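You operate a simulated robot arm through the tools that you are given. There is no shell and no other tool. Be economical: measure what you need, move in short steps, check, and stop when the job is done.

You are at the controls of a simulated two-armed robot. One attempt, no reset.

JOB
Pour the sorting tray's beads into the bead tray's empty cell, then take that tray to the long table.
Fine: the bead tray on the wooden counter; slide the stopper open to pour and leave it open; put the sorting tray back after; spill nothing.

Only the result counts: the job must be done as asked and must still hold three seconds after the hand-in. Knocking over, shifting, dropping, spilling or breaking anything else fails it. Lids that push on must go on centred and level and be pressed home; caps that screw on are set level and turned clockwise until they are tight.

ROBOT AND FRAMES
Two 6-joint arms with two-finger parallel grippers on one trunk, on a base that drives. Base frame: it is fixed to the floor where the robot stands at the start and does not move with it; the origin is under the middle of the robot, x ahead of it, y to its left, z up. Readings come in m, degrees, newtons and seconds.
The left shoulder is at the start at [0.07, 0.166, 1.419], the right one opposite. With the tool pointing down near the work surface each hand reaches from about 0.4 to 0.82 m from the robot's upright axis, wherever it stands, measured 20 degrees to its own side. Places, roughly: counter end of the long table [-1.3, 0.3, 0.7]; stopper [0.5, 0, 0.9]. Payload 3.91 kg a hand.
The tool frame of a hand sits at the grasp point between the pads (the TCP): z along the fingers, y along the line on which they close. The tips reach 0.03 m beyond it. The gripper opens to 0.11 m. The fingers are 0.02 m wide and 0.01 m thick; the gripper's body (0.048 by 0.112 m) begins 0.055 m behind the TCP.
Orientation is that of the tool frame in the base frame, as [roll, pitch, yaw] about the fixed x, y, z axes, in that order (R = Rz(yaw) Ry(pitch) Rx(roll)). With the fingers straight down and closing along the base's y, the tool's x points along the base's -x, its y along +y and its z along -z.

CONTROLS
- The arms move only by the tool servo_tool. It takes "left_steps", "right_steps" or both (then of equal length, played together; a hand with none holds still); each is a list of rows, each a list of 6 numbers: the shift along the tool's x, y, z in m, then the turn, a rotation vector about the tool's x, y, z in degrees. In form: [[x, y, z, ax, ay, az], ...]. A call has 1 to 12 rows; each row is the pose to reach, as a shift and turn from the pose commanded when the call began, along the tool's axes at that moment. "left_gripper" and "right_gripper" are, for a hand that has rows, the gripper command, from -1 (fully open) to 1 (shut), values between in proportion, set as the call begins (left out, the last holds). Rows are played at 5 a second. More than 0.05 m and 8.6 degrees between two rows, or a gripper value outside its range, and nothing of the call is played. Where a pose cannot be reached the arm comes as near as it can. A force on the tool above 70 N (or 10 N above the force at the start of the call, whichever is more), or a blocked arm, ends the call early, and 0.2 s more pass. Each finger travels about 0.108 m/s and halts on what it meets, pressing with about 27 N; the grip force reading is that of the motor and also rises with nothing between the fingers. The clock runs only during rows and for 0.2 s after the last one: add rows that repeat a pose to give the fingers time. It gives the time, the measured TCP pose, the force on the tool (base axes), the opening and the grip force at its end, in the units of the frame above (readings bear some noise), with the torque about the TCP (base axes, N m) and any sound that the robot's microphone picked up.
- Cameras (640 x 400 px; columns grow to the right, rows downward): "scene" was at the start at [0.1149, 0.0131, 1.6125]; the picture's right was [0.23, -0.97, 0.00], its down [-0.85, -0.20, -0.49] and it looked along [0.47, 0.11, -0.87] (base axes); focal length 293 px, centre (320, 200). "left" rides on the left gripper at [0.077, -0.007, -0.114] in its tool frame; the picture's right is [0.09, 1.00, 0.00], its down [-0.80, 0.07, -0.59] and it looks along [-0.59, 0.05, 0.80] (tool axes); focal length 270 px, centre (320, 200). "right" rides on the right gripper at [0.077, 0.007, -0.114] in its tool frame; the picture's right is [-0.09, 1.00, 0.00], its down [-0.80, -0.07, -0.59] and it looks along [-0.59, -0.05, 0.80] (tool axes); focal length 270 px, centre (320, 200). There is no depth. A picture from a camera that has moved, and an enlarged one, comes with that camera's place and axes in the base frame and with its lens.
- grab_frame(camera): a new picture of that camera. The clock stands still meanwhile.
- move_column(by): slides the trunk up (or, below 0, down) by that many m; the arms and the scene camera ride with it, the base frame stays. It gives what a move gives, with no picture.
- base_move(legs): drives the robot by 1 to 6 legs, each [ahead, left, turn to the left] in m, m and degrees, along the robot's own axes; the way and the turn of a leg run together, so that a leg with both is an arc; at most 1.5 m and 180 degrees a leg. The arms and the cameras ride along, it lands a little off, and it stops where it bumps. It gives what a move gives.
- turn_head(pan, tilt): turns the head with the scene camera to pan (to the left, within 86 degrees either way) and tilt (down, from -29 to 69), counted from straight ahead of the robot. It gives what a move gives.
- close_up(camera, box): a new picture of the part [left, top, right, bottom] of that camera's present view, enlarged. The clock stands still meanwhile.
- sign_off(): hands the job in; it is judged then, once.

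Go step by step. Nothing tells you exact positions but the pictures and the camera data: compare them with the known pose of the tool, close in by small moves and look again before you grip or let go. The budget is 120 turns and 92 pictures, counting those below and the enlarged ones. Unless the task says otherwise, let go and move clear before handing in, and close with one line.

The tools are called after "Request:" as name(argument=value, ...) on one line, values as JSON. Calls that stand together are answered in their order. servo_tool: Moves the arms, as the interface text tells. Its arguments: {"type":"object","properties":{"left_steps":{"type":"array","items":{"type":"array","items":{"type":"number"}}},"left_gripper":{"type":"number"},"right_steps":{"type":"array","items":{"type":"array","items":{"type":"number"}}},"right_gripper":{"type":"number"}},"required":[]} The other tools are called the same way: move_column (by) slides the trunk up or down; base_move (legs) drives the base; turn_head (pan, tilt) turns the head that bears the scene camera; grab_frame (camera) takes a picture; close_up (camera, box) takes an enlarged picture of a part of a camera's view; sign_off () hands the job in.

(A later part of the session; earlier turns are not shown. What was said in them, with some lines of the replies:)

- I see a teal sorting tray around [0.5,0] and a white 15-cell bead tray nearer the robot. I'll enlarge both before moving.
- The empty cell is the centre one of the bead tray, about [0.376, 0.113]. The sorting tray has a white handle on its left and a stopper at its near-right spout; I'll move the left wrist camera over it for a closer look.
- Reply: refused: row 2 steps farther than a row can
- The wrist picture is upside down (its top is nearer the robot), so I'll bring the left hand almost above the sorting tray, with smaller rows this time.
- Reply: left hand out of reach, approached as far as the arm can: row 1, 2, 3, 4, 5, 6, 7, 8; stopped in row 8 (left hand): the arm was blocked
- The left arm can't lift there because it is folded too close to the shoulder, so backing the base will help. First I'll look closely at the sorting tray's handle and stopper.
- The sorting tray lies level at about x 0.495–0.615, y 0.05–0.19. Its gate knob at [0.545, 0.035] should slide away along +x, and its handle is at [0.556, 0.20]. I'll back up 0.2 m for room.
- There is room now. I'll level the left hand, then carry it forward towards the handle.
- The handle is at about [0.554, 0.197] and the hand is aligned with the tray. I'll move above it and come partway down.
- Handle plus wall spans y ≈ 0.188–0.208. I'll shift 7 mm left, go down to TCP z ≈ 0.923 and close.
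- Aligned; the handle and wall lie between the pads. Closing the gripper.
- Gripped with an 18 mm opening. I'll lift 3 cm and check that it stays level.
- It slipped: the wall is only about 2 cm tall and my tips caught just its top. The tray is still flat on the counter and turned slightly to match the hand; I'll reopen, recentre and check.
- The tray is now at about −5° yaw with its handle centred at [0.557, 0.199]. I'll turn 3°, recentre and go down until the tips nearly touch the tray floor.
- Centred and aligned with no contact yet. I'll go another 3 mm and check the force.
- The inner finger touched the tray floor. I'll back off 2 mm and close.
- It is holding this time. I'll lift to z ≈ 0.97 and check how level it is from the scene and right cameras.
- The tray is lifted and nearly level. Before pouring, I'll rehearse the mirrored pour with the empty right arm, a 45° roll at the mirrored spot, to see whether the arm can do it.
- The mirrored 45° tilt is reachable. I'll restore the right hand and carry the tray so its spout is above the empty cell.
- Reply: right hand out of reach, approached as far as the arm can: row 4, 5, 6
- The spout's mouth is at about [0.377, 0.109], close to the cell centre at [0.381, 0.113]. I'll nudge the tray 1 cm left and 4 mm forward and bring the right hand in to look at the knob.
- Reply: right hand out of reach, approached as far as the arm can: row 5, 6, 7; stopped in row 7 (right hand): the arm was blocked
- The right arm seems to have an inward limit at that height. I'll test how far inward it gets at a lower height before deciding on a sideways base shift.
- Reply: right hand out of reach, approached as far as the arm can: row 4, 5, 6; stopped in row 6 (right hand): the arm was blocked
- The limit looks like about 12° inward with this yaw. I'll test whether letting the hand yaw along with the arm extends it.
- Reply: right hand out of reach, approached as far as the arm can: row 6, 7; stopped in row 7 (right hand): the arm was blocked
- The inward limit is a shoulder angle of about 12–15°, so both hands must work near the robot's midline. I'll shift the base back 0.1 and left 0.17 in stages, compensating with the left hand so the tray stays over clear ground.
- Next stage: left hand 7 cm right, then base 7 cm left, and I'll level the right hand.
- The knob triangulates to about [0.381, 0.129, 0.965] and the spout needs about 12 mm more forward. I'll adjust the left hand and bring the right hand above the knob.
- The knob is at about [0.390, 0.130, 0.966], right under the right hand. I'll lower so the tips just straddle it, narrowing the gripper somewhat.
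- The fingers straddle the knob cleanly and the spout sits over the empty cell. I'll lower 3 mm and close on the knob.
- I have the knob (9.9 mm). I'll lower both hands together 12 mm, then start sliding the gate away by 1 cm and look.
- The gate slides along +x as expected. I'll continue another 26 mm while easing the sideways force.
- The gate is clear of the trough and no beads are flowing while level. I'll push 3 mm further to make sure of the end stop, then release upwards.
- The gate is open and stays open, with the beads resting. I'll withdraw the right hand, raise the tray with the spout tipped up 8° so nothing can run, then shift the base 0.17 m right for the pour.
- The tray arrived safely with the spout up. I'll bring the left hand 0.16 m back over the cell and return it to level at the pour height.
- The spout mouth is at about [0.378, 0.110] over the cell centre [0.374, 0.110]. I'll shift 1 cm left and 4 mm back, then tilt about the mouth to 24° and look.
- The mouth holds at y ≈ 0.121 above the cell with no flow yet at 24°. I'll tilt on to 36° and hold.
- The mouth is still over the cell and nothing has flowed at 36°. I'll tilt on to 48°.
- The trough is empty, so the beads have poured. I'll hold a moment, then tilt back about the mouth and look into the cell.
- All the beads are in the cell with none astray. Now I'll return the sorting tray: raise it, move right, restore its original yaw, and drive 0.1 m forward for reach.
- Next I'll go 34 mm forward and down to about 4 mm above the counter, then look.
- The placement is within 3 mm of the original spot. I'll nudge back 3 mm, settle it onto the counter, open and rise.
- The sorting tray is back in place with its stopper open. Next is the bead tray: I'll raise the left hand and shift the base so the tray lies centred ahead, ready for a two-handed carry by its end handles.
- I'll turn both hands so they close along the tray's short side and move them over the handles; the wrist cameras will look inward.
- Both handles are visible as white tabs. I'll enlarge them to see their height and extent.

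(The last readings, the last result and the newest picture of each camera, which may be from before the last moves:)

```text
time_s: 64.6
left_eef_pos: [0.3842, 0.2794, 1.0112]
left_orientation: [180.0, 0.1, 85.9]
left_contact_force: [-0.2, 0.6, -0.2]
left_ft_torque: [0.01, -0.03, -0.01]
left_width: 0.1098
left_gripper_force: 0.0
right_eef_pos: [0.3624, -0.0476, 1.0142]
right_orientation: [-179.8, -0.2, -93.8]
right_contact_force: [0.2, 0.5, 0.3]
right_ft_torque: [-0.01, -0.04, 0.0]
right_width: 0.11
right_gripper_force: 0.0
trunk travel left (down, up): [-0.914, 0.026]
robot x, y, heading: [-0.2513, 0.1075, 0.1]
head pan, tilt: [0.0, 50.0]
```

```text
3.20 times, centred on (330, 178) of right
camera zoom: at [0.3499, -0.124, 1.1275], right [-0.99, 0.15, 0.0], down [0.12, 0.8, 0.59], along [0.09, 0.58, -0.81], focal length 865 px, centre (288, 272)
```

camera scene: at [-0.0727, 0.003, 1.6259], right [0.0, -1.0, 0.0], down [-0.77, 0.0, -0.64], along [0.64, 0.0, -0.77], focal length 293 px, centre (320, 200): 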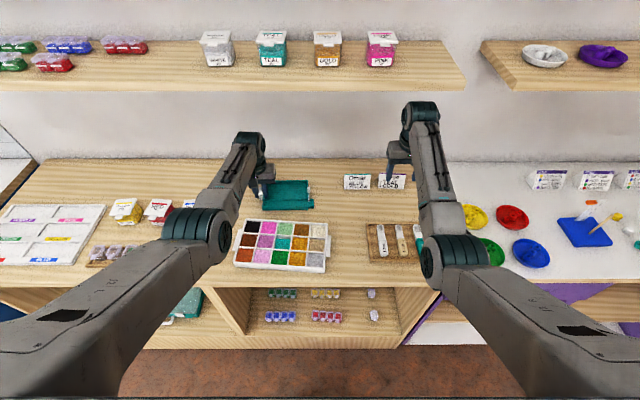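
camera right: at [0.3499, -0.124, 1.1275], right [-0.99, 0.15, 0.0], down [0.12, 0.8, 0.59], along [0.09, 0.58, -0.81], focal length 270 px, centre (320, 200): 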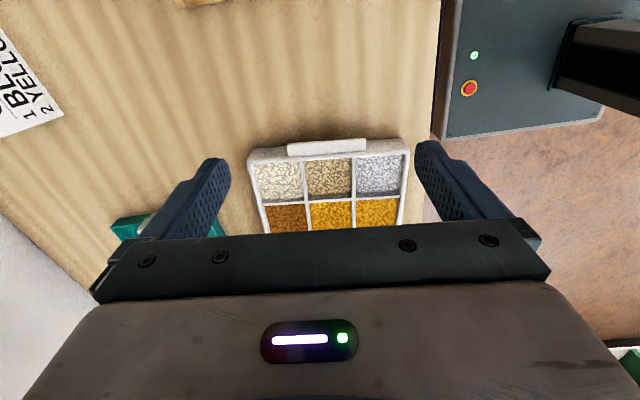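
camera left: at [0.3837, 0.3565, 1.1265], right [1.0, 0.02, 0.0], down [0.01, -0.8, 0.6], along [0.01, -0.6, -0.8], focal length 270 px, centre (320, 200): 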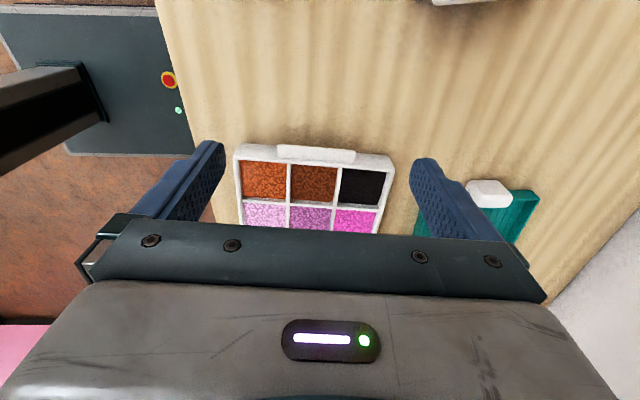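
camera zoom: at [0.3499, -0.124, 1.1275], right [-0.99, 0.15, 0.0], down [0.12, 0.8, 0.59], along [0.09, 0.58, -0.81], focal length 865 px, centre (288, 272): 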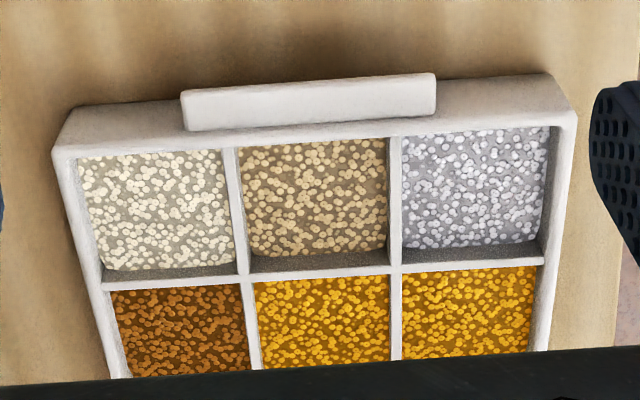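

The tabs are about 73 mm long: left centred at [0.3825, 0.240], right at [0.361, −0.019], flush with the rim. I'll place the fingers around the tab ends just outside the walls, first down to z ≈ 0.95.

Request:
servo_tool(left_steps=[[-0.017, 0.0004, 0, 0, 0, 0], [-0.033, 0.0007, 0, 0, 0, 0], [-0.033, 0.0007, 0.03, 0, 0, 0], [-0.033, 0.0007, 0.061, 0, 0, 0], [-0.033, 0.0007, 0.061, 0, 0, 0]], right_steps=[[-0.011, 0.0015, 0, 0, 0, 0], [-0.0215, 0.003, 0, 0, 0, 0], [-0.0215, 0.003, 0.03, 0, 0, 0], [-0.0215, 0.003, 0.064, 0, 0, 0], [-0.0215, 0.003, 0.064, 0, 0, 0]])

Request:
close_up(camera="left", box=[160, 80, 480, 280])

Request:
close_up(camera="right", box=[160, 80, 480, 280])

```text
time_s: 65.8
left_eef_pos: [0.3827, 0.2433, 0.95]
left_orientation: [-179.9, 0.1, 86.0]
left_contact_force: [-0.4, -0.4, -0.2]
left_ft_torque: [0.0, 0.01, 0.02]
left_width: 0.1102
left_gripper_force: 0.0
right_eef_pos: [0.3625, -0.029, 0.9484]
right_orientation: [-179.8, -0.3, -94.0]
right_contact_force: [0.5, 0.6, 0.2]
right_ft_torque: [0.0, 0.02, 0.01]
right_width: 0.1101
right_gripper_force: 0.1
trunk travel left (down, up): [-0.914, 0.026]
robot x, y, heading: [-0.2512, 0.1104, -0.3]
head pan, tilt: [0.0, 50.0]
```

```text
2.00 times, centred on (320, 180) of left
camera zoom: at [0.3816, 0.3197, 1.0641], right [1.0, 0.02, 0.0], down [0.02, -0.8, 0.6], along [0.01, -0.6, -0.8], focal length 541 px, centre (320, 240)
```

zoom: 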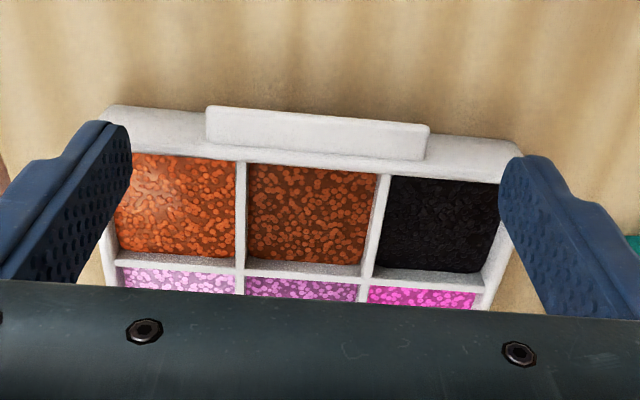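

```text
2.00 times, centred on (320, 180) of right
camera zoom: at [0.3505, -0.1037, 1.0615], right [-0.99, 0.16, 0.0], down [0.12, 0.8, 0.59], along [0.1, 0.58, -0.81], focal length 541 px, centre (320, 240)
```

zoom: 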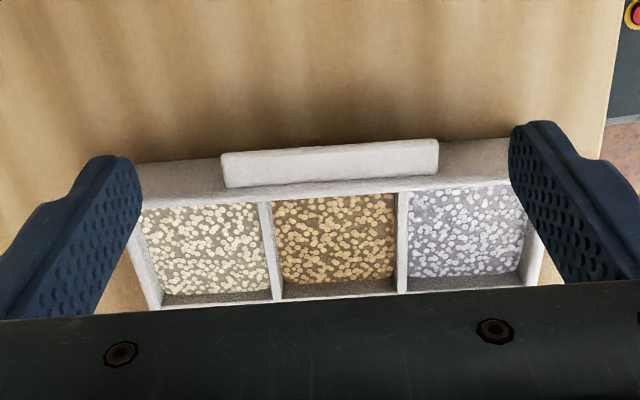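

The fingers line up with the tabs. I'll shift slightly outside the walls, go down to z ≈ 0.916 and check the force before closing.

Request:
servo_tool(left_steps=[[0.004, 0, 0, 0, 0, 0], [0.004, 0, 0.015, 0, 0, 0], [0.004, 0, 0.026, 0, 0, 0], [0.004, 0, 0.034, 0, 0, 0], [0.004, 0, 0.034, 0, 0, 0]], right_steps=[[-0.002, 0, 0, 0, 0, 0], [-0.002, 0, 0.015, 0, 0, 0], [-0.002, 0, 0.026, 0, 0, 0], [-0.002, 0, 0.033, 0, 0, 0], [-0.002, 0, 0.033, 0, 0, 0]])

Request:
close_up(camera="left", box=[160, 80, 480, 280])

Request:
close_up(camera="right", box=[160, 80, 480, 280])

```text
time_s: 67.0
left_eef_pos: [0.3846, 0.2489, 0.9152]
left_orientation: [180.0, 0.1, 86.0]
left_contact_force: [0.3, -0.3, 0.1]
left_ft_torque: [-0.02, -0.02, 0.01]
left_width: 0.1099
left_gripper_force: 0.0
right_eef_pos: [0.3648, -0.0262, 0.9167]
right_orientation: [-179.9, -0.2, -94.1]
right_contact_force: [0.0, -1.4, 0.7]
right_ft_torque: [-0.03, 0.04, -0.01]
right_width: 0.11
right_gripper_force: 0.1
trunk travel left (down, up): [-0.914, 0.026]
robot x, y, heading: [-0.2492, 0.1114, -0.1]
head pan, tilt: [0.0, 50.0]
```

```text
2.00 times, centred on (320, 180) of left
camera zoom: at [0.3824, 0.3252, 1.0301], right [1.0, 0.02, 0.0], down [0.02, -0.8, 0.6], along [0.01, -0.6, -0.8], focal length 541 px, centre (320, 240)
```

zoom: 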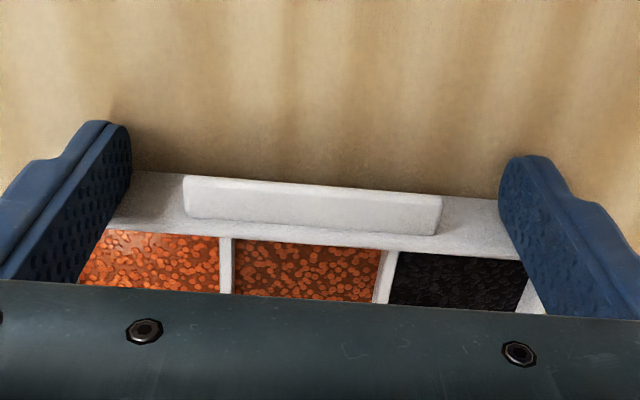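

```text
2.00 times, centred on (320, 180) of right
camera zoom: at [0.352, -0.1011, 1.03], right [-0.99, 0.16, 0.0], down [0.12, 0.8, 0.59], along [0.09, 0.58, -0.81], focal length 541 px, centre (320, 240)
```

zoom: 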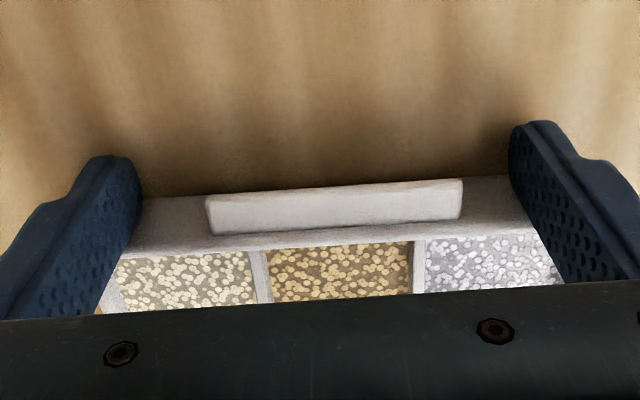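

No contact, and the pads flank both tabs. Closing both grippers.

Request:
servo_tool(left_steps=[[0, 0, 0, 0, 0, 0], [0, 0, 0, 0, 0, 0], [0, 0, 0, 0, 0, 0], [0, 0, 0, 0, 0, 0]], right_steps=[[0, 0, 0, 0, 0, 0], [0, 0, 0, 0, 0, 0], [0, 0, 0, 0, 0, 0], [0, 0, 0, 0, 0, 0]], left_gripper=1, right_gripper=1)

Request:
close_up(camera="left", box=[160, 80, 480, 280])

Request:
close_up(camera="right", box=[160, 80, 480, 280])

```text
time_s: 68.0
left_eef_pos: [0.3837, 0.2483, 0.9161]
left_orientation: [-180.0, 0.1, 86.1]
left_contact_force: [-0.4, 0.2, -0.3]
left_ft_torque: [-0.06, -0.16, 0.23]
left_width: 0.0717
left_gripper_force: 27.0
right_eef_pos: [0.3645, -0.026, 0.9176]
right_orientation: [-179.9, -0.1, -94.1]
right_contact_force: [-1.2, -0.5, -0.1]
right_ft_torque: [0.04, 0.05, 0.04]
right_width: 0.0719
right_gripper_force: 27.3
trunk travel left (down, up): [-0.914, 0.026]
robot x, y, heading: [-0.251, 0.1142, -0.3]
head pan, tilt: [0.0, 50.0]
```

```text
2.00 times, centred on (320, 180) of left
camera zoom: at [0.3823, 0.3253, 1.0303], right [1.0, 0.02, 0.0], down [0.02, -0.8, 0.6], along [0.01, -0.6, -0.8], focal length 541 px, centre (320, 240)
```

zoom: 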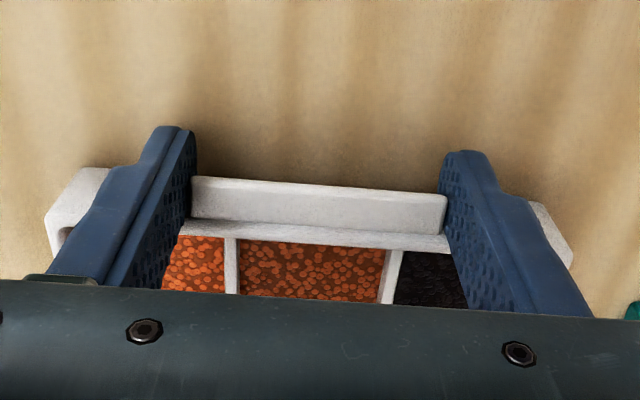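

```text
2.00 times, centred on (320, 180) of right
camera zoom: at [0.3519, -0.1011, 1.0301], right [-0.99, 0.16, 0.0], down [0.13, 0.8, 0.59], along [0.09, 0.58, -0.81], focal length 541 px, centre (320, 240)
```

zoom: 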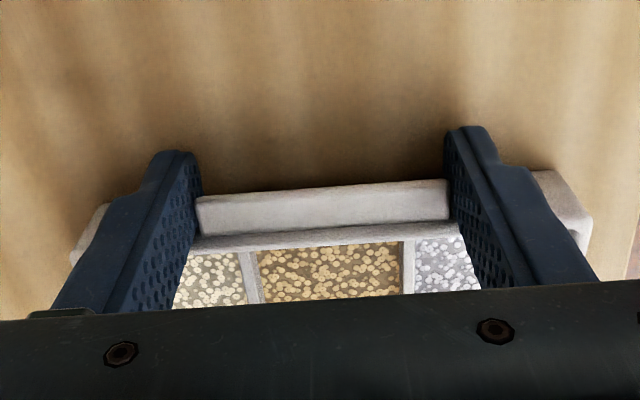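

Both hold the tabs at 72 mm. I'll lift 2 cm slowly and check.

Request:
servo_tool(left_steps=[[0, 0, -0.004, 0, 0, 0], [0, 0, -0.008, 0, 0, 0], [0, 0, -0.012, 0, 0, 0], [0, 0, -0.016, 0, 0, 0], [0, 0, -0.02, 0, 0, 0], [0, 0, -0.02, 0, 0, 0]], right_steps=[[0, 0, -0.004, 0, 0, 0], [0, 0, -0.008, 0, 0, 0], [0, 0, -0.012, 0, 0, 0], [0, 0, -0.016, 0, 0, 0], [0, 0, -0.02, 0, 0, 0], [0, 0, -0.02, 0, 0, 0]])

Request:
close_up(camera="scene", box=[240, 150, 400, 260])

```text
time_s: 69.4
left_eef_pos: [0.3837, 0.2489, 0.9351]
left_orientation: [-179.9, 0.2, 86.0]
left_contact_force: [-0.2, -6.4, -9.2]
left_ft_torque: [0.3, 0.1, 0.1]
left_width: 0.0718
left_gripper_force: 26.7
right_eef_pos: [0.3652, -0.0243, 0.9375]
right_orientation: [-180.0, -0.1, -93.9]
right_contact_force: [-0.3, 6.4, 0.7]
right_ft_torque: [0.84, -0.18, -0.03]
right_width: 0.0718
right_gripper_force: 27.2
trunk travel left (down, up): [-0.914, 0.026]
robot x, y, heading: [-0.2509, 0.1107, -0.3]
head pan, tilt: [0.0, 50.0]
```

```text
3.64 times, centred on (320, 205) of scene
camera zoom: at [-0.1204, 0.1077, 1.6257], right [0.0, -1.0, 0.0], down [-0.77, 0.0, -0.64], along [0.64, 0.0, -0.77], focal length 1064 px, centre (320, 182)
```

zoom: 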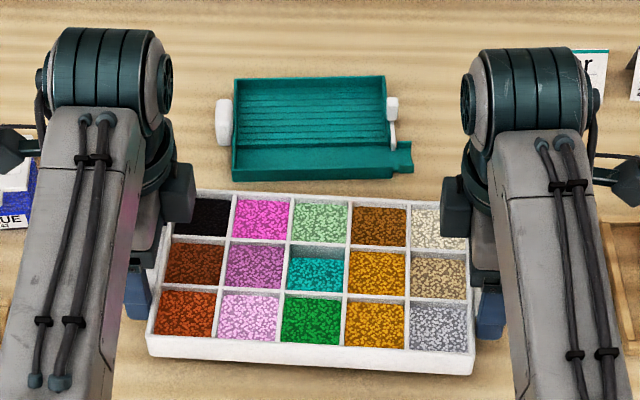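

It lifted level. The left hand is bearing most of the load, so I'll raise the right slightly and ease the inward squeeze.

Request:
servo_tool(left_steps=[[0, 0, 0, 0, 0, 0], [0.0007, 0, 0, 0, 0, 0], [0.0007, 0, 0, 0, 0, 0]], right_steps=[[0, 0, -0.001, 0, 0, 0], [0.0007, 0, -0.002, 0, 0, 0], [0.0007, 0, -0.002, 0, 0, 0]])

```text
time_s: 70.2
left_eef_pos: [0.3849, 0.2481, 0.9372]
left_orientation: [179.9, 0.2, 85.9]
left_contact_force: [-3.2, -14.8, -0.3]
left_ft_torque: [-0.7, 0.1, -0.25]
left_width: 0.0719
left_gripper_force: 27.2
right_eef_pos: [0.3643, -0.0255, 0.9362]
right_orientation: [-180.0, -0.1, -93.9]
right_contact_force: [2.5, 14.2, -7.9]
right_ft_torque: [-0.3, 0.0, -0.17]
right_width: 0.0716
right_gripper_force: 27.3
trunk travel left (down, up): [-0.914, 0.026]
robot x, y, heading: [-0.2512, 0.1115, -0.2]
head pan, tilt: [0.0, 50.0]
```

The y-force was tension, so I'll bring the hands 1.2 mm inward each and the right back down 1 mm.

Request:
servo_tool(left_steps=[[-0.0006, 0, 0, 0, 0, 0], [-0.0012, 0, 0, 0, 0, 0], [-0.0012, 0, 0, 0, 0, 0]], right_steps=[[-0.0006, 0, 0.0005, 0, 0, 0], [-0.0012, 0, 0.001, 0, 0, 0], [-0.0012, 0, 0.001, 0, 0, 0]])

Request:
turn_head(pan=86, tilt=25)

Request:
grab_frame(camera="scene")

```text
time_s: 71.0
left_eef_pos: [0.3841, 0.2491, 0.9364]
left_orientation: [-179.9, 0.0, 86.1]
left_contact_force: [1.5, -8.5, -5.3]
left_ft_torque: [-0.32, -0.12, 0.36]
left_width: 0.0717
left_gripper_force: 26.7
right_eef_pos: [0.3645, -0.0256, 0.9357]
right_orientation: [180.0, -0.3, -94.0]
right_contact_force: [-2.5, 8.2, -3.1]
right_ft_torque: [0.6, 0.12, 0.35]
right_width: 0.0717
right_gripper_force: 26.9
trunk travel left (down, up): [-0.914, 0.026]
robot x, y, heading: [-0.2483, 0.1099, -0.2]
head pan, tilt: [0.0, 50.0]
```

```text
time_s: 72.6
left_eef_pos: [0.3838, 0.2503, 0.9358]
left_orientation: [-179.9, 0.0, 86.1]
left_contact_force: [3.4, 0.6, -8.0]
left_ft_torque: [0.57, -0.16, 0.43]
left_width: 0.0717
left_gripper_force: 26.8
right_eef_pos: [0.3642, -0.0258, 0.9364]
right_orientation: [-180.0, -0.2, -94.1]
right_contact_force: [-2.2, -1.0, 0.0]
right_ft_torque: [0.4, 0.12, 0.5]
right_width: 0.0715
right_gripper_force: 27.1
trunk travel left (down, up): [-0.914, 0.026]
robot x, y, heading: [-0.2461, 0.1085, 0.0]
head pan, tilt: [85.9, 25.0]
```

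```text
30 pictures are left
camera scene: at [-0.1906, 0.1998, 1.6633], right [1.0, -0.07, 0.0], down [-0.03, -0.42, -0.91], along [0.07, 0.9, -0.42], focal length 293 px, centre (320, 200)
```

scene: 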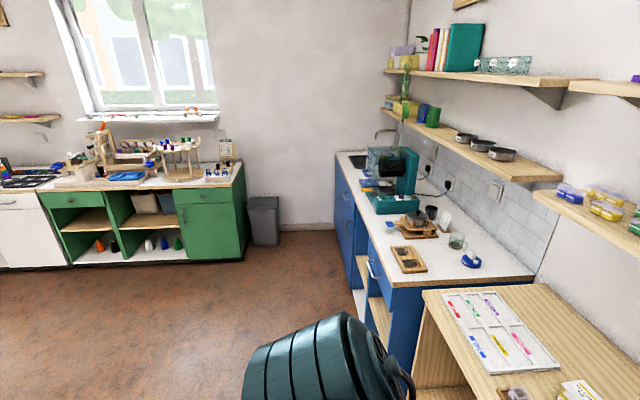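

The tray is held steadily. I'll lift 3 cm more, back away 0.45 m, turn 90° left, and look for the long table.

Request:
servo_tool(left_steps=[[0, 0, -0.006, 0, 0, 0], [0, 0, -0.012, 0, 0, 0], [0, 0, -0.018, 0, 0, 0], [0, 0, -0.024, 0, 0, 0], [0, 0, -0.03, 0, 0, 0], [0, 0, -0.03, 0, 0, 0]], right_steps=[[0, 0, -0.006, 0, 0, 0], [0, 0, -0.012, 0, 0, 0], [0, 0, -0.018, 0, 0, 0], [0, 0, -0.024, 0, 0, 0], [0, 0, -0.03, 0, 0, 0], [0, 0, -0.03, 0, 0, 0]])

Request:
base_move(legs=[[-0.2, 0, 0], [-0.2, 0, 0]])

Request:
base_move(legs=[[0, 0, 30], [0, 0, 30], [0, 0, 30]])

Request:
grab_frame(camera="scene")

```text
time_s: 74.0
left_eef_pos: [0.3836, 0.2483, 0.9679]
left_orientation: [-179.9, 0.0, 86.2]
left_contact_force: [-1.5, 3.4, -5.5]
left_ft_torque: [-0.08, 0.51, -0.54]
left_width: 0.0717
left_gripper_force: 26.6
right_eef_pos: [0.365, -0.0251, 0.9654]
right_orientation: [-179.9, -0.3, -94.0]
right_contact_force: [1.3, -3.2, -2.8]
right_ft_torque: [0.39, -0.54, 0.01]
right_width: 0.0717
right_gripper_force: 26.6
trunk travel left (down, up): [-0.914, 0.026]
robot x, y, heading: [-0.2527, 0.1096, -0.1]
head pan, tilt: [85.9, 25.0]
```

```text
time_s: 76.8
left_eef_pos: [-0.0177, 0.2449, 0.9645]
left_orientation: [-179.7, 0.0, 85.8]
left_contact_force: [-0.9, 10.0, -3.2]
left_ft_torque: [-0.03, 0.11, -0.11]
left_width: 0.072
left_gripper_force: 27.6
right_eef_pos: [-0.0392, -0.0293, 0.9636]
right_orientation: [179.8, -0.2, -94.6]
right_contact_force: [1.1, -10.1, -6.1]
right_ft_torque: [-0.37, 0.0, -0.38]
right_width: 0.0717
right_gripper_force: 26.8
trunk travel left (down, up): [-0.914, 0.026]
robot x, y, heading: [-0.6589, 0.116, -0.8]
head pan, tilt: [85.9, 25.0]
```

```text
time_s: 81.7
left_eef_pos: [-0.7967, 0.7451, 0.9649]
left_orientation: [-179.9, 0.0, 176.4]
left_contact_force: [1.2, 0.4, -4.3]
left_ft_torque: [-0.05, -0.02, -0.09]
left_width: 0.0719
left_gripper_force: 27.0
right_eef_pos: [-0.5229, 0.7276, 0.9665]
right_orientation: [179.9, -0.1, -3.7]
right_contact_force: [-0.3, 1.0, -4.5]
right_ft_torque: [0.04, -0.06, 0.0]
right_width: 0.072
right_gripper_force: 26.7
trunk travel left (down, up): [-0.914, 0.026]
robot x, y, heading: [-0.656, 0.1116, 90.0]
head pan, tilt: [85.9, 25.0]
```

```text
29 pictures are left
camera scene: at [-0.747, 0.1684, 1.6634], right [0.07, 1.0, 0.0], down [0.42, -0.03, -0.91], along [-0.9, 0.06, -0.42], focal length 293 px, centre (320, 200)
```

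scene: 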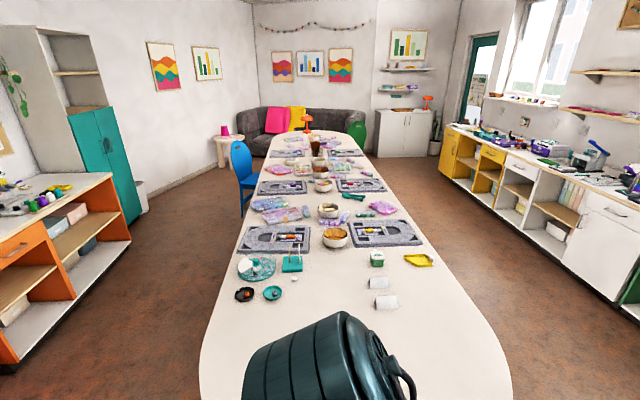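

I see the long table extending away behind, with its rounded near end free of items for x > −1.65. I'll turn another 90° to face it, and look down at that end.

Request:
base_move(legs=[[0, 0, 30], [0, 0, 30], [0, 0, 30]])

Request:
turn_head(pan=0, tilt=45)

Request:
grab_frame(camera="scene")

```text
time_s: 86.4
left_eef_pos: [-1.2938, -0.0059, 0.9666]
left_orientation: [-179.9, 0.0, -95.7]
left_contact_force: [0.7, -0.3, -4.2]
left_ft_torque: [0.06, -0.04, -0.08]
left_width: 0.0718
left_gripper_force: 27.2
right_eef_pos: [-1.2658, 0.2685, 0.9654]
right_orientation: [179.9, -0.2, 84.1]
right_contact_force: [-0.8, -1.2, -3.9]
right_ft_torque: [-0.01, 0.06, -0.05]
right_width: 0.0719
right_gripper_force: 26.5
trunk travel left (down, up): [-0.914, 0.026]
robot x, y, heading: [-0.6533, 0.1129, 178.0]
head pan, tilt: [85.9, 25.0]
```

```text
time_s: 88.0
left_eef_pos: [-1.2945, -0.0056, 0.9671]
left_orientation: [-180.0, 0.1, -95.7]
left_contact_force: [-0.3, 0.9, -4.6]
left_ft_torque: [-0.11, -0.03, -0.01]
left_width: 0.0713
left_gripper_force: 26.7
right_eef_pos: [-1.2657, 0.2685, 0.9665]
right_orientation: [-179.9, -0.3, 84.2]
right_contact_force: [-0.1, -0.8, -3.8]
right_ft_torque: [0.0, 0.0, 0.02]
right_width: 0.0718
right_gripper_force: 27.6
trunk travel left (down, up): [-0.914, 0.026]
robot x, y, heading: [-0.6552, 0.1128, 177.9]
head pan, tilt: [0.0, 45.0]
```

```text
28 pictures are left
camera scene: at [-0.7887, 0.1145, 1.6327], right [0.03, 1.0, 0.0], down [0.71, -0.02, -0.71], along [-0.71, 0.02, -0.71], focal length 293 px, centre (320, 200)
```

scene: 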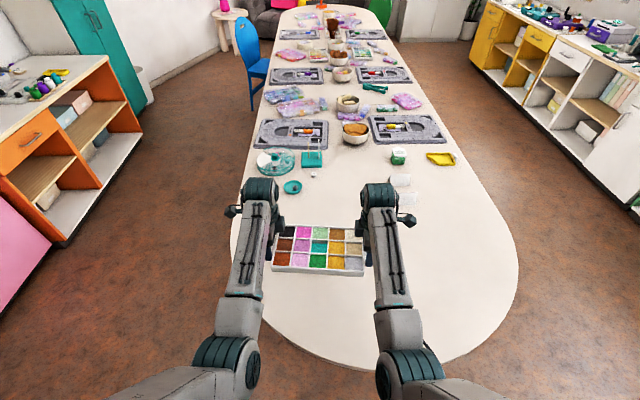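

The tray is over the table at [-1.28, 0.13]. I'll slide the robot 0.17 m to its right so the tray sits at about [-1.28, 0.30], then lower the trunk 0.15 m.

Request:
base_move(legs=[[0, -0.17, 0]])

Request:
move_column(by=-0.15)

Request:
grab_frame(camera="scene")

Request:
grab_frame(camera="left")

```text
time_s: 89.5
left_eef_pos: [-1.2887, 0.1609, 0.9663]
left_orientation: [-179.9, 0.2, -95.5]
left_contact_force: [0.7, 0.6, -2.7]
left_ft_torque: [0.12, 0.0, -0.16]
left_width: 0.072
left_gripper_force: 26.1
right_eef_pos: [-1.2614, 0.4353, 0.9666]
right_orientation: [-180.0, -0.4, 84.6]
right_contact_force: [-1.3, -1.0, -5.2]
right_ft_torque: [0.19, -0.05, -0.21]
right_width: 0.0717
right_gripper_force: 26.7
trunk travel left (down, up): [-0.914, 0.026]
robot x, y, heading: [-0.651, 0.2856, 178.7]
head pan, tilt: [0.0, 45.0]
```

```text
time_s: 91.3
left_eef_pos: [-1.2879, 0.1634, 0.8168]
left_orientation: [-179.9, -0.1, -95.3]
left_contact_force: [0.0, 0.5, -4.4]
left_ft_torque: [-0.14, -0.07, 0.03]
left_width: 0.0717
left_gripper_force: 27.1
right_eef_pos: [-1.2612, 0.4369, 0.8157]
right_orientation: [180.0, -0.2, 84.6]
right_contact_force: [-0.9, -0.5, -3.6]
right_ft_torque: [0.02, 0.03, 0.01]
right_width: 0.0717
right_gripper_force: 26.7
trunk travel left (down, up): [-0.764, 0.176]
robot x, y, heading: [-0.6503, 0.2852, 178.5]
head pan, tilt: [0.0, 45.0]
```

```text
27 pictures are left
camera scene: at [-0.783, 0.2872, 1.4827], right [0.03, 1.0, 0.0], down [0.71, -0.02, -0.71], along [-0.71, 0.02, -0.71], focal length 293 px, centre (320, 200)
```

scene: 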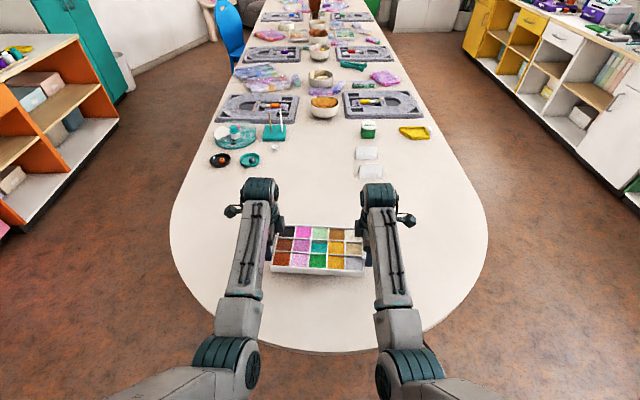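

```text
26 pictures are left
camera left: at [-1.2885, 0.0857, 0.9312], right [-1.0, 0.01, 0.0], down [0.0, 0.8, 0.59], along [0.0, 0.59, -0.8], focal length 270 px, centre (320, 200)
```

left: 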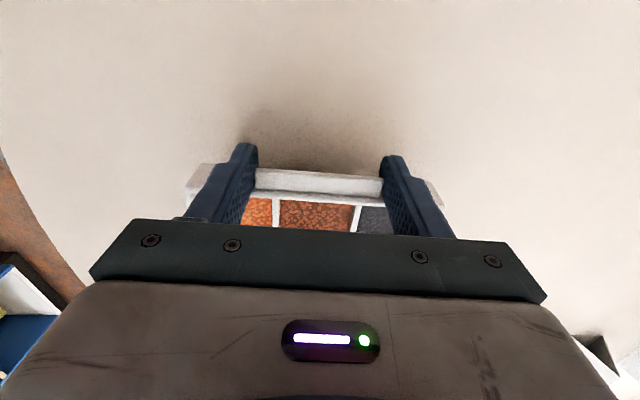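

Clear so far, with the tray bottom at about z 0.78. I'll lower in smaller stages while watching the load.

Request:
move_column(by=-0.04)

Request:
grab_frame(camera="left")

```text
time_s: 92.1
left_eef_pos: [-1.2875, 0.1628, 0.7767]
left_orientation: [-179.9, 0.0, -95.3]
left_contact_force: [-1.4, 0.0, -7.3]
left_ft_torque: [-0.1, -0.08, 0.34]
left_width: 0.0719
left_gripper_force: 27.1
right_eef_pos: [-1.2618, 0.4376, 0.7764]
right_orientation: [-179.9, -0.1, 84.6]
right_contact_force: [1.6, 0.7, -0.3]
right_ft_torque: [-0.78, 0.2, -0.11]
right_width: 0.0718
right_gripper_force: 27.6
trunk travel left (down, up): [-0.724, 0.216]
robot x, y, heading: [-0.6529, 0.2864, 178.5]
head pan, tilt: [0.0, 45.0]
```

```text
25 pictures are left
camera left: at [-1.2879, 0.0855, 0.891], right [-1.0, 0.0, 0.0], down [0.0, 0.8, 0.59], along [0.0, 0.59, -0.8], focal length 270 px, centre (320, 200)
```

left: 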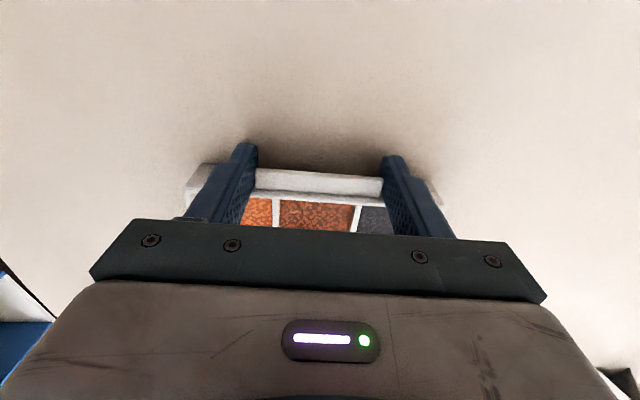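

The shadow is closing in but the tray is still free. I'll go down 1 cm at a time with both hands.

Request:
servo_tool(left_steps=[[0, 0, 0.004, 0, 0, 0], [0, 0, 0.008, 0, 0, 0], [0, 0, 0.012, 0, 0, 0]], right_steps=[[0, 0, 0.004, 0, 0, 0], [0, 0, 0.008, 0, 0, 0], [0, 0, 0.012, 0, 0, 0]])

Request:
close_up(camera="left", box=[160, 80, 480, 280])

```text
time_s: 92.9
left_eef_pos: [-1.2863, 0.1634, 0.772]
left_orientation: [179.4, 0.0, -95.2]
left_contact_force: [-9.4, 0.5, 22.1]
left_ft_torque: [0.15, 0.22, -0.03]
left_width: 0.0719
left_gripper_force: 27.1
right_eef_pos: [-1.2586, 0.4373, 0.7696]
right_orientation: [-179.5, -0.2, 84.5]
right_contact_force: [-6.7, 1.1, 31.2]
right_ft_torque: [-0.23, -0.84, 0.07]
right_width: 0.0716
right_gripper_force: 26.5
trunk travel left (down, up): [-0.724, 0.216]
robot x, y, heading: [-0.6523, 0.2861, 178.7]
head pan, tilt: [0.0, 45.0]
```

```text
2.00 times, centred on (320, 180) of left
camera zoom: at [-1.2855, 0.0856, 0.8861], right [-1.0, 0.01, 0.01], down [0.01, 0.8, 0.6], along [-0.01, 0.6, -0.8], focal length 541 px, centre (320, 240)
```

zoom: 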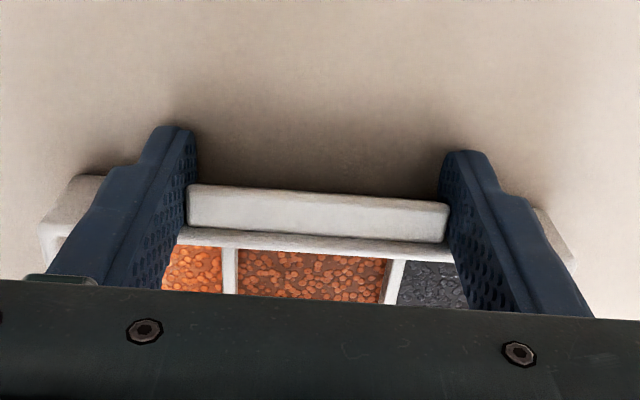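

The tray is on the table, at about z 0.735, with the hands pressing. I'll relieve the press and then open both grippers.

Request:
servo_tool(left_steps=[[0, 0, -0.003, 0, 0, 0], [0, 0, -0.0055, 0, 0, 0], [0, 0, -0.0055, 0, 0, 0]], right_steps=[[0, 0, -0.003, 0, 0, 0], [0, 0, -0.0055, 0, 0, 0], [0, 0, -0.0055, 0, 0, 0]])

```text
time_s: 93.7
left_eef_pos: [-1.2849, 0.164, 0.7713]
left_orientation: [-179.9, 0.1, -95.3]
left_contact_force: [-5.3, 2.6, 7.8]
left_ft_torque: [0.39, 0.49, 0.43]
left_width: 0.0717
left_gripper_force: 26.9
right_eef_pos: [-1.2585, 0.437, 0.7705]
right_orientation: [179.9, -0.2, 84.6]
right_contact_force: [2.2, -3.7, 6.0]
right_ft_torque: [-0.39, 1.06, 0.2]
right_width: 0.0718
right_gripper_force: 26.8
trunk travel left (down, up): [-0.724, 0.216]
robot x, y, heading: [-0.6506, 0.2892, 178.6]
head pan, tilt: [0.0, 45.0]
```

There is only a light press left. I'll raise 1 mm, open both grippers, then lift the hands away.

Request:
servo_tool(left_steps=[[0, 0, -0.001, 0, 0, 0], [0, 0, -0.001, 0, 0, 0], [0, 0, -0.001, 0, 0, 0], [0, 0, -0.001, 0, 0, 0]], right_steps=[[0, 0, -0.001, 0, 0, 0], [0, 0, -0.001, 0, 0, 0], [0, 0, -0.001, 0, 0, 0], [0, 0, -0.001, 0, 0, 0]], left_gripper=-1, right_gripper=-1)

Request:
servo_tool(left_steps=[[0.003, 0, -0.015, 0, 0, 0], [0.006, 0, -0.04, 0, 0, 0], [0.01, 0, -0.07, 0, 0, 0], [0.01, 0, -0.1, 0, 0, 0], [0.01, 0, -0.1, 0, 0, 0]], right_steps=[[0.003, 0, -0.015, 0, 0, 0], [0.006, 0, -0.04, 0, 0, 0], [0.01, 0, -0.07, 0, 0, 0], [0.01, 0, -0.1, 0, 0, 0], [0.01, 0, -0.1, 0, 0, 0]])

Request:
close_up(camera="scene", box=[220, 190, 420, 315])

```text
time_s: 94.7
left_eef_pos: [-1.2882, 0.1626, 0.7718]
left_orientation: [-180.0, 0.0, -95.4]
left_contact_force: [0.3, -0.6, -0.1]
left_ft_torque: [0.01, 0.0, 0.02]
left_width: 0.1102
left_gripper_force: 0.1
right_eef_pos: [-1.2619, 0.4385, 0.7719]
right_orientation: [-180.0, -0.2, 84.6]
right_contact_force: [0.1, -0.7, -0.9]
right_ft_torque: [-0.02, -0.05, 0.01]
right_width: 0.1098
right_gripper_force: 0.0
trunk travel left (down, up): [-0.724, 0.216]
robot x, y, heading: [-0.6462, 0.2877, 178.4]
head pan, tilt: [0.0, 45.0]
```

```text
time_s: 95.9
left_eef_pos: [-1.3038, 0.156, 0.8557]
left_orientation: [179.7, 0.0, -95.2]
left_contact_force: [-0.7, 0.4, -0.3]
left_ft_torque: [0.0, -0.02, 0.0]
left_width: 0.11
left_gripper_force: 0.1
left hand out of reach, approached as far as the arm can: row 4, 5
right_eef_pos: [-1.2757, 0.4392, 0.8425]
right_orientation: [-179.7, -0.2, 84.6]
right_contact_force: [-0.4, 0.0, -0.3]
right_ft_torque: [0.01, 0.02, 0.01]
right_width: 0.1101
right_gripper_force: 0.0
right hand out of reach, approached as far as the arm can: row 3, 4, 5
trunk travel left (down, up): [-0.724, 0.216]
robot x, y, heading: [-0.6517, 0.2857, 178.4]
head pan, tilt: [0.0, 45.0]
```

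```text
3.20 times, centred on (320, 252) of scene
camera zoom: at [-0.7811, 0.2874, 1.4429], right [0.03, 1.0, 0.0], down [0.71, -0.02, -0.71], along [-0.71, 0.02, -0.71], focal length 936 px, centre (320, 32)
```

zoom: 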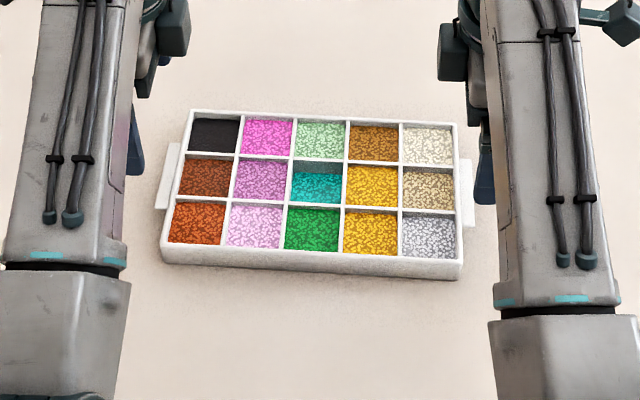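

The tray sits flat on the long table with every cell intact and the hands are free. I'll raise the trunk, back off a little, and take a last look.

Request:
move_column(by=0.12)

Request:
base_move(legs=[[-0.15, 0, 0]])

Request:
grab_frame(camera="scene")

```text
time_s: 97.4
left_eef_pos: [-1.3044, 0.1558, 0.975]
left_orientation: [179.8, 0.0, -95.4]
left_contact_force: [0.2, 0.4, 0.6]
left_ft_torque: [0.03, -0.01, -0.01]
left_width: 0.1099
left_gripper_force: 0.1
right_eef_pos: [-1.276, 0.44, 0.9638]
right_orientation: [-179.7, -0.1, 84.7]
right_contact_force: [-0.9, 0.1, 0.7]
right_ft_torque: [0.04, 0.0, 0.03]
right_width: 0.1101
right_gripper_force: 0.0
trunk travel left (down, up): [-0.844, 0.096]
robot x, y, heading: [-0.6478, 0.2883, 178.5]
head pan, tilt: [0.0, 45.0]
```

```text
time_s: 98.8
left_eef_pos: [-1.1575, 0.1543, 0.9733]
left_orientation: [-180.0, 0.0, -95.6]
left_contact_force: [-0.7, -0.7, -0.7]
left_ft_torque: [0.01, 0.01, -0.01]
left_width: 0.1102
left_gripper_force: 0.1
right_eef_pos: [-1.1282, 0.4364, 0.963]
right_orientation: [-179.9, -0.3, 84.3]
right_contact_force: [-0.3, -0.6, 0.0]
right_ft_torque: [0.03, -0.02, -0.04]
right_width: 0.1102
right_gripper_force: 0.0
trunk travel left (down, up): [-0.844, 0.096]
robot x, y, heading: [-0.5003, 0.2828, 178.6]
head pan, tilt: [0.0, 45.0]
```

```text
22 pictures are left
camera scene: at [-0.6354, 0.2835, 1.5625], right [0.03, 1.0, 0.0], down [0.71, -0.02, -0.71], along [-0.71, 0.02, -0.71], focal length 293 px, centre (320, 200)
```

scene: 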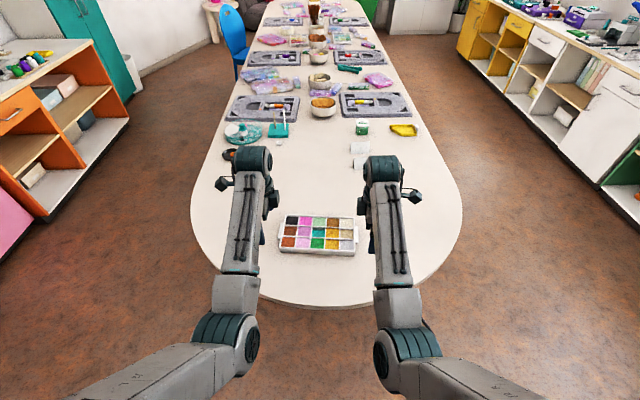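

The bead tray is at rest on the near end of the long table, and the sorting tray is back on the counter with its stopper open. Handing in.

Request:
sign_off()

```text
The job is handed in.
```

The sorting tray's beads are in the bead tray's centre cell with no spills seen; the bead tray is on the long table, and the sorting tray is back on the counter with its stopper open.
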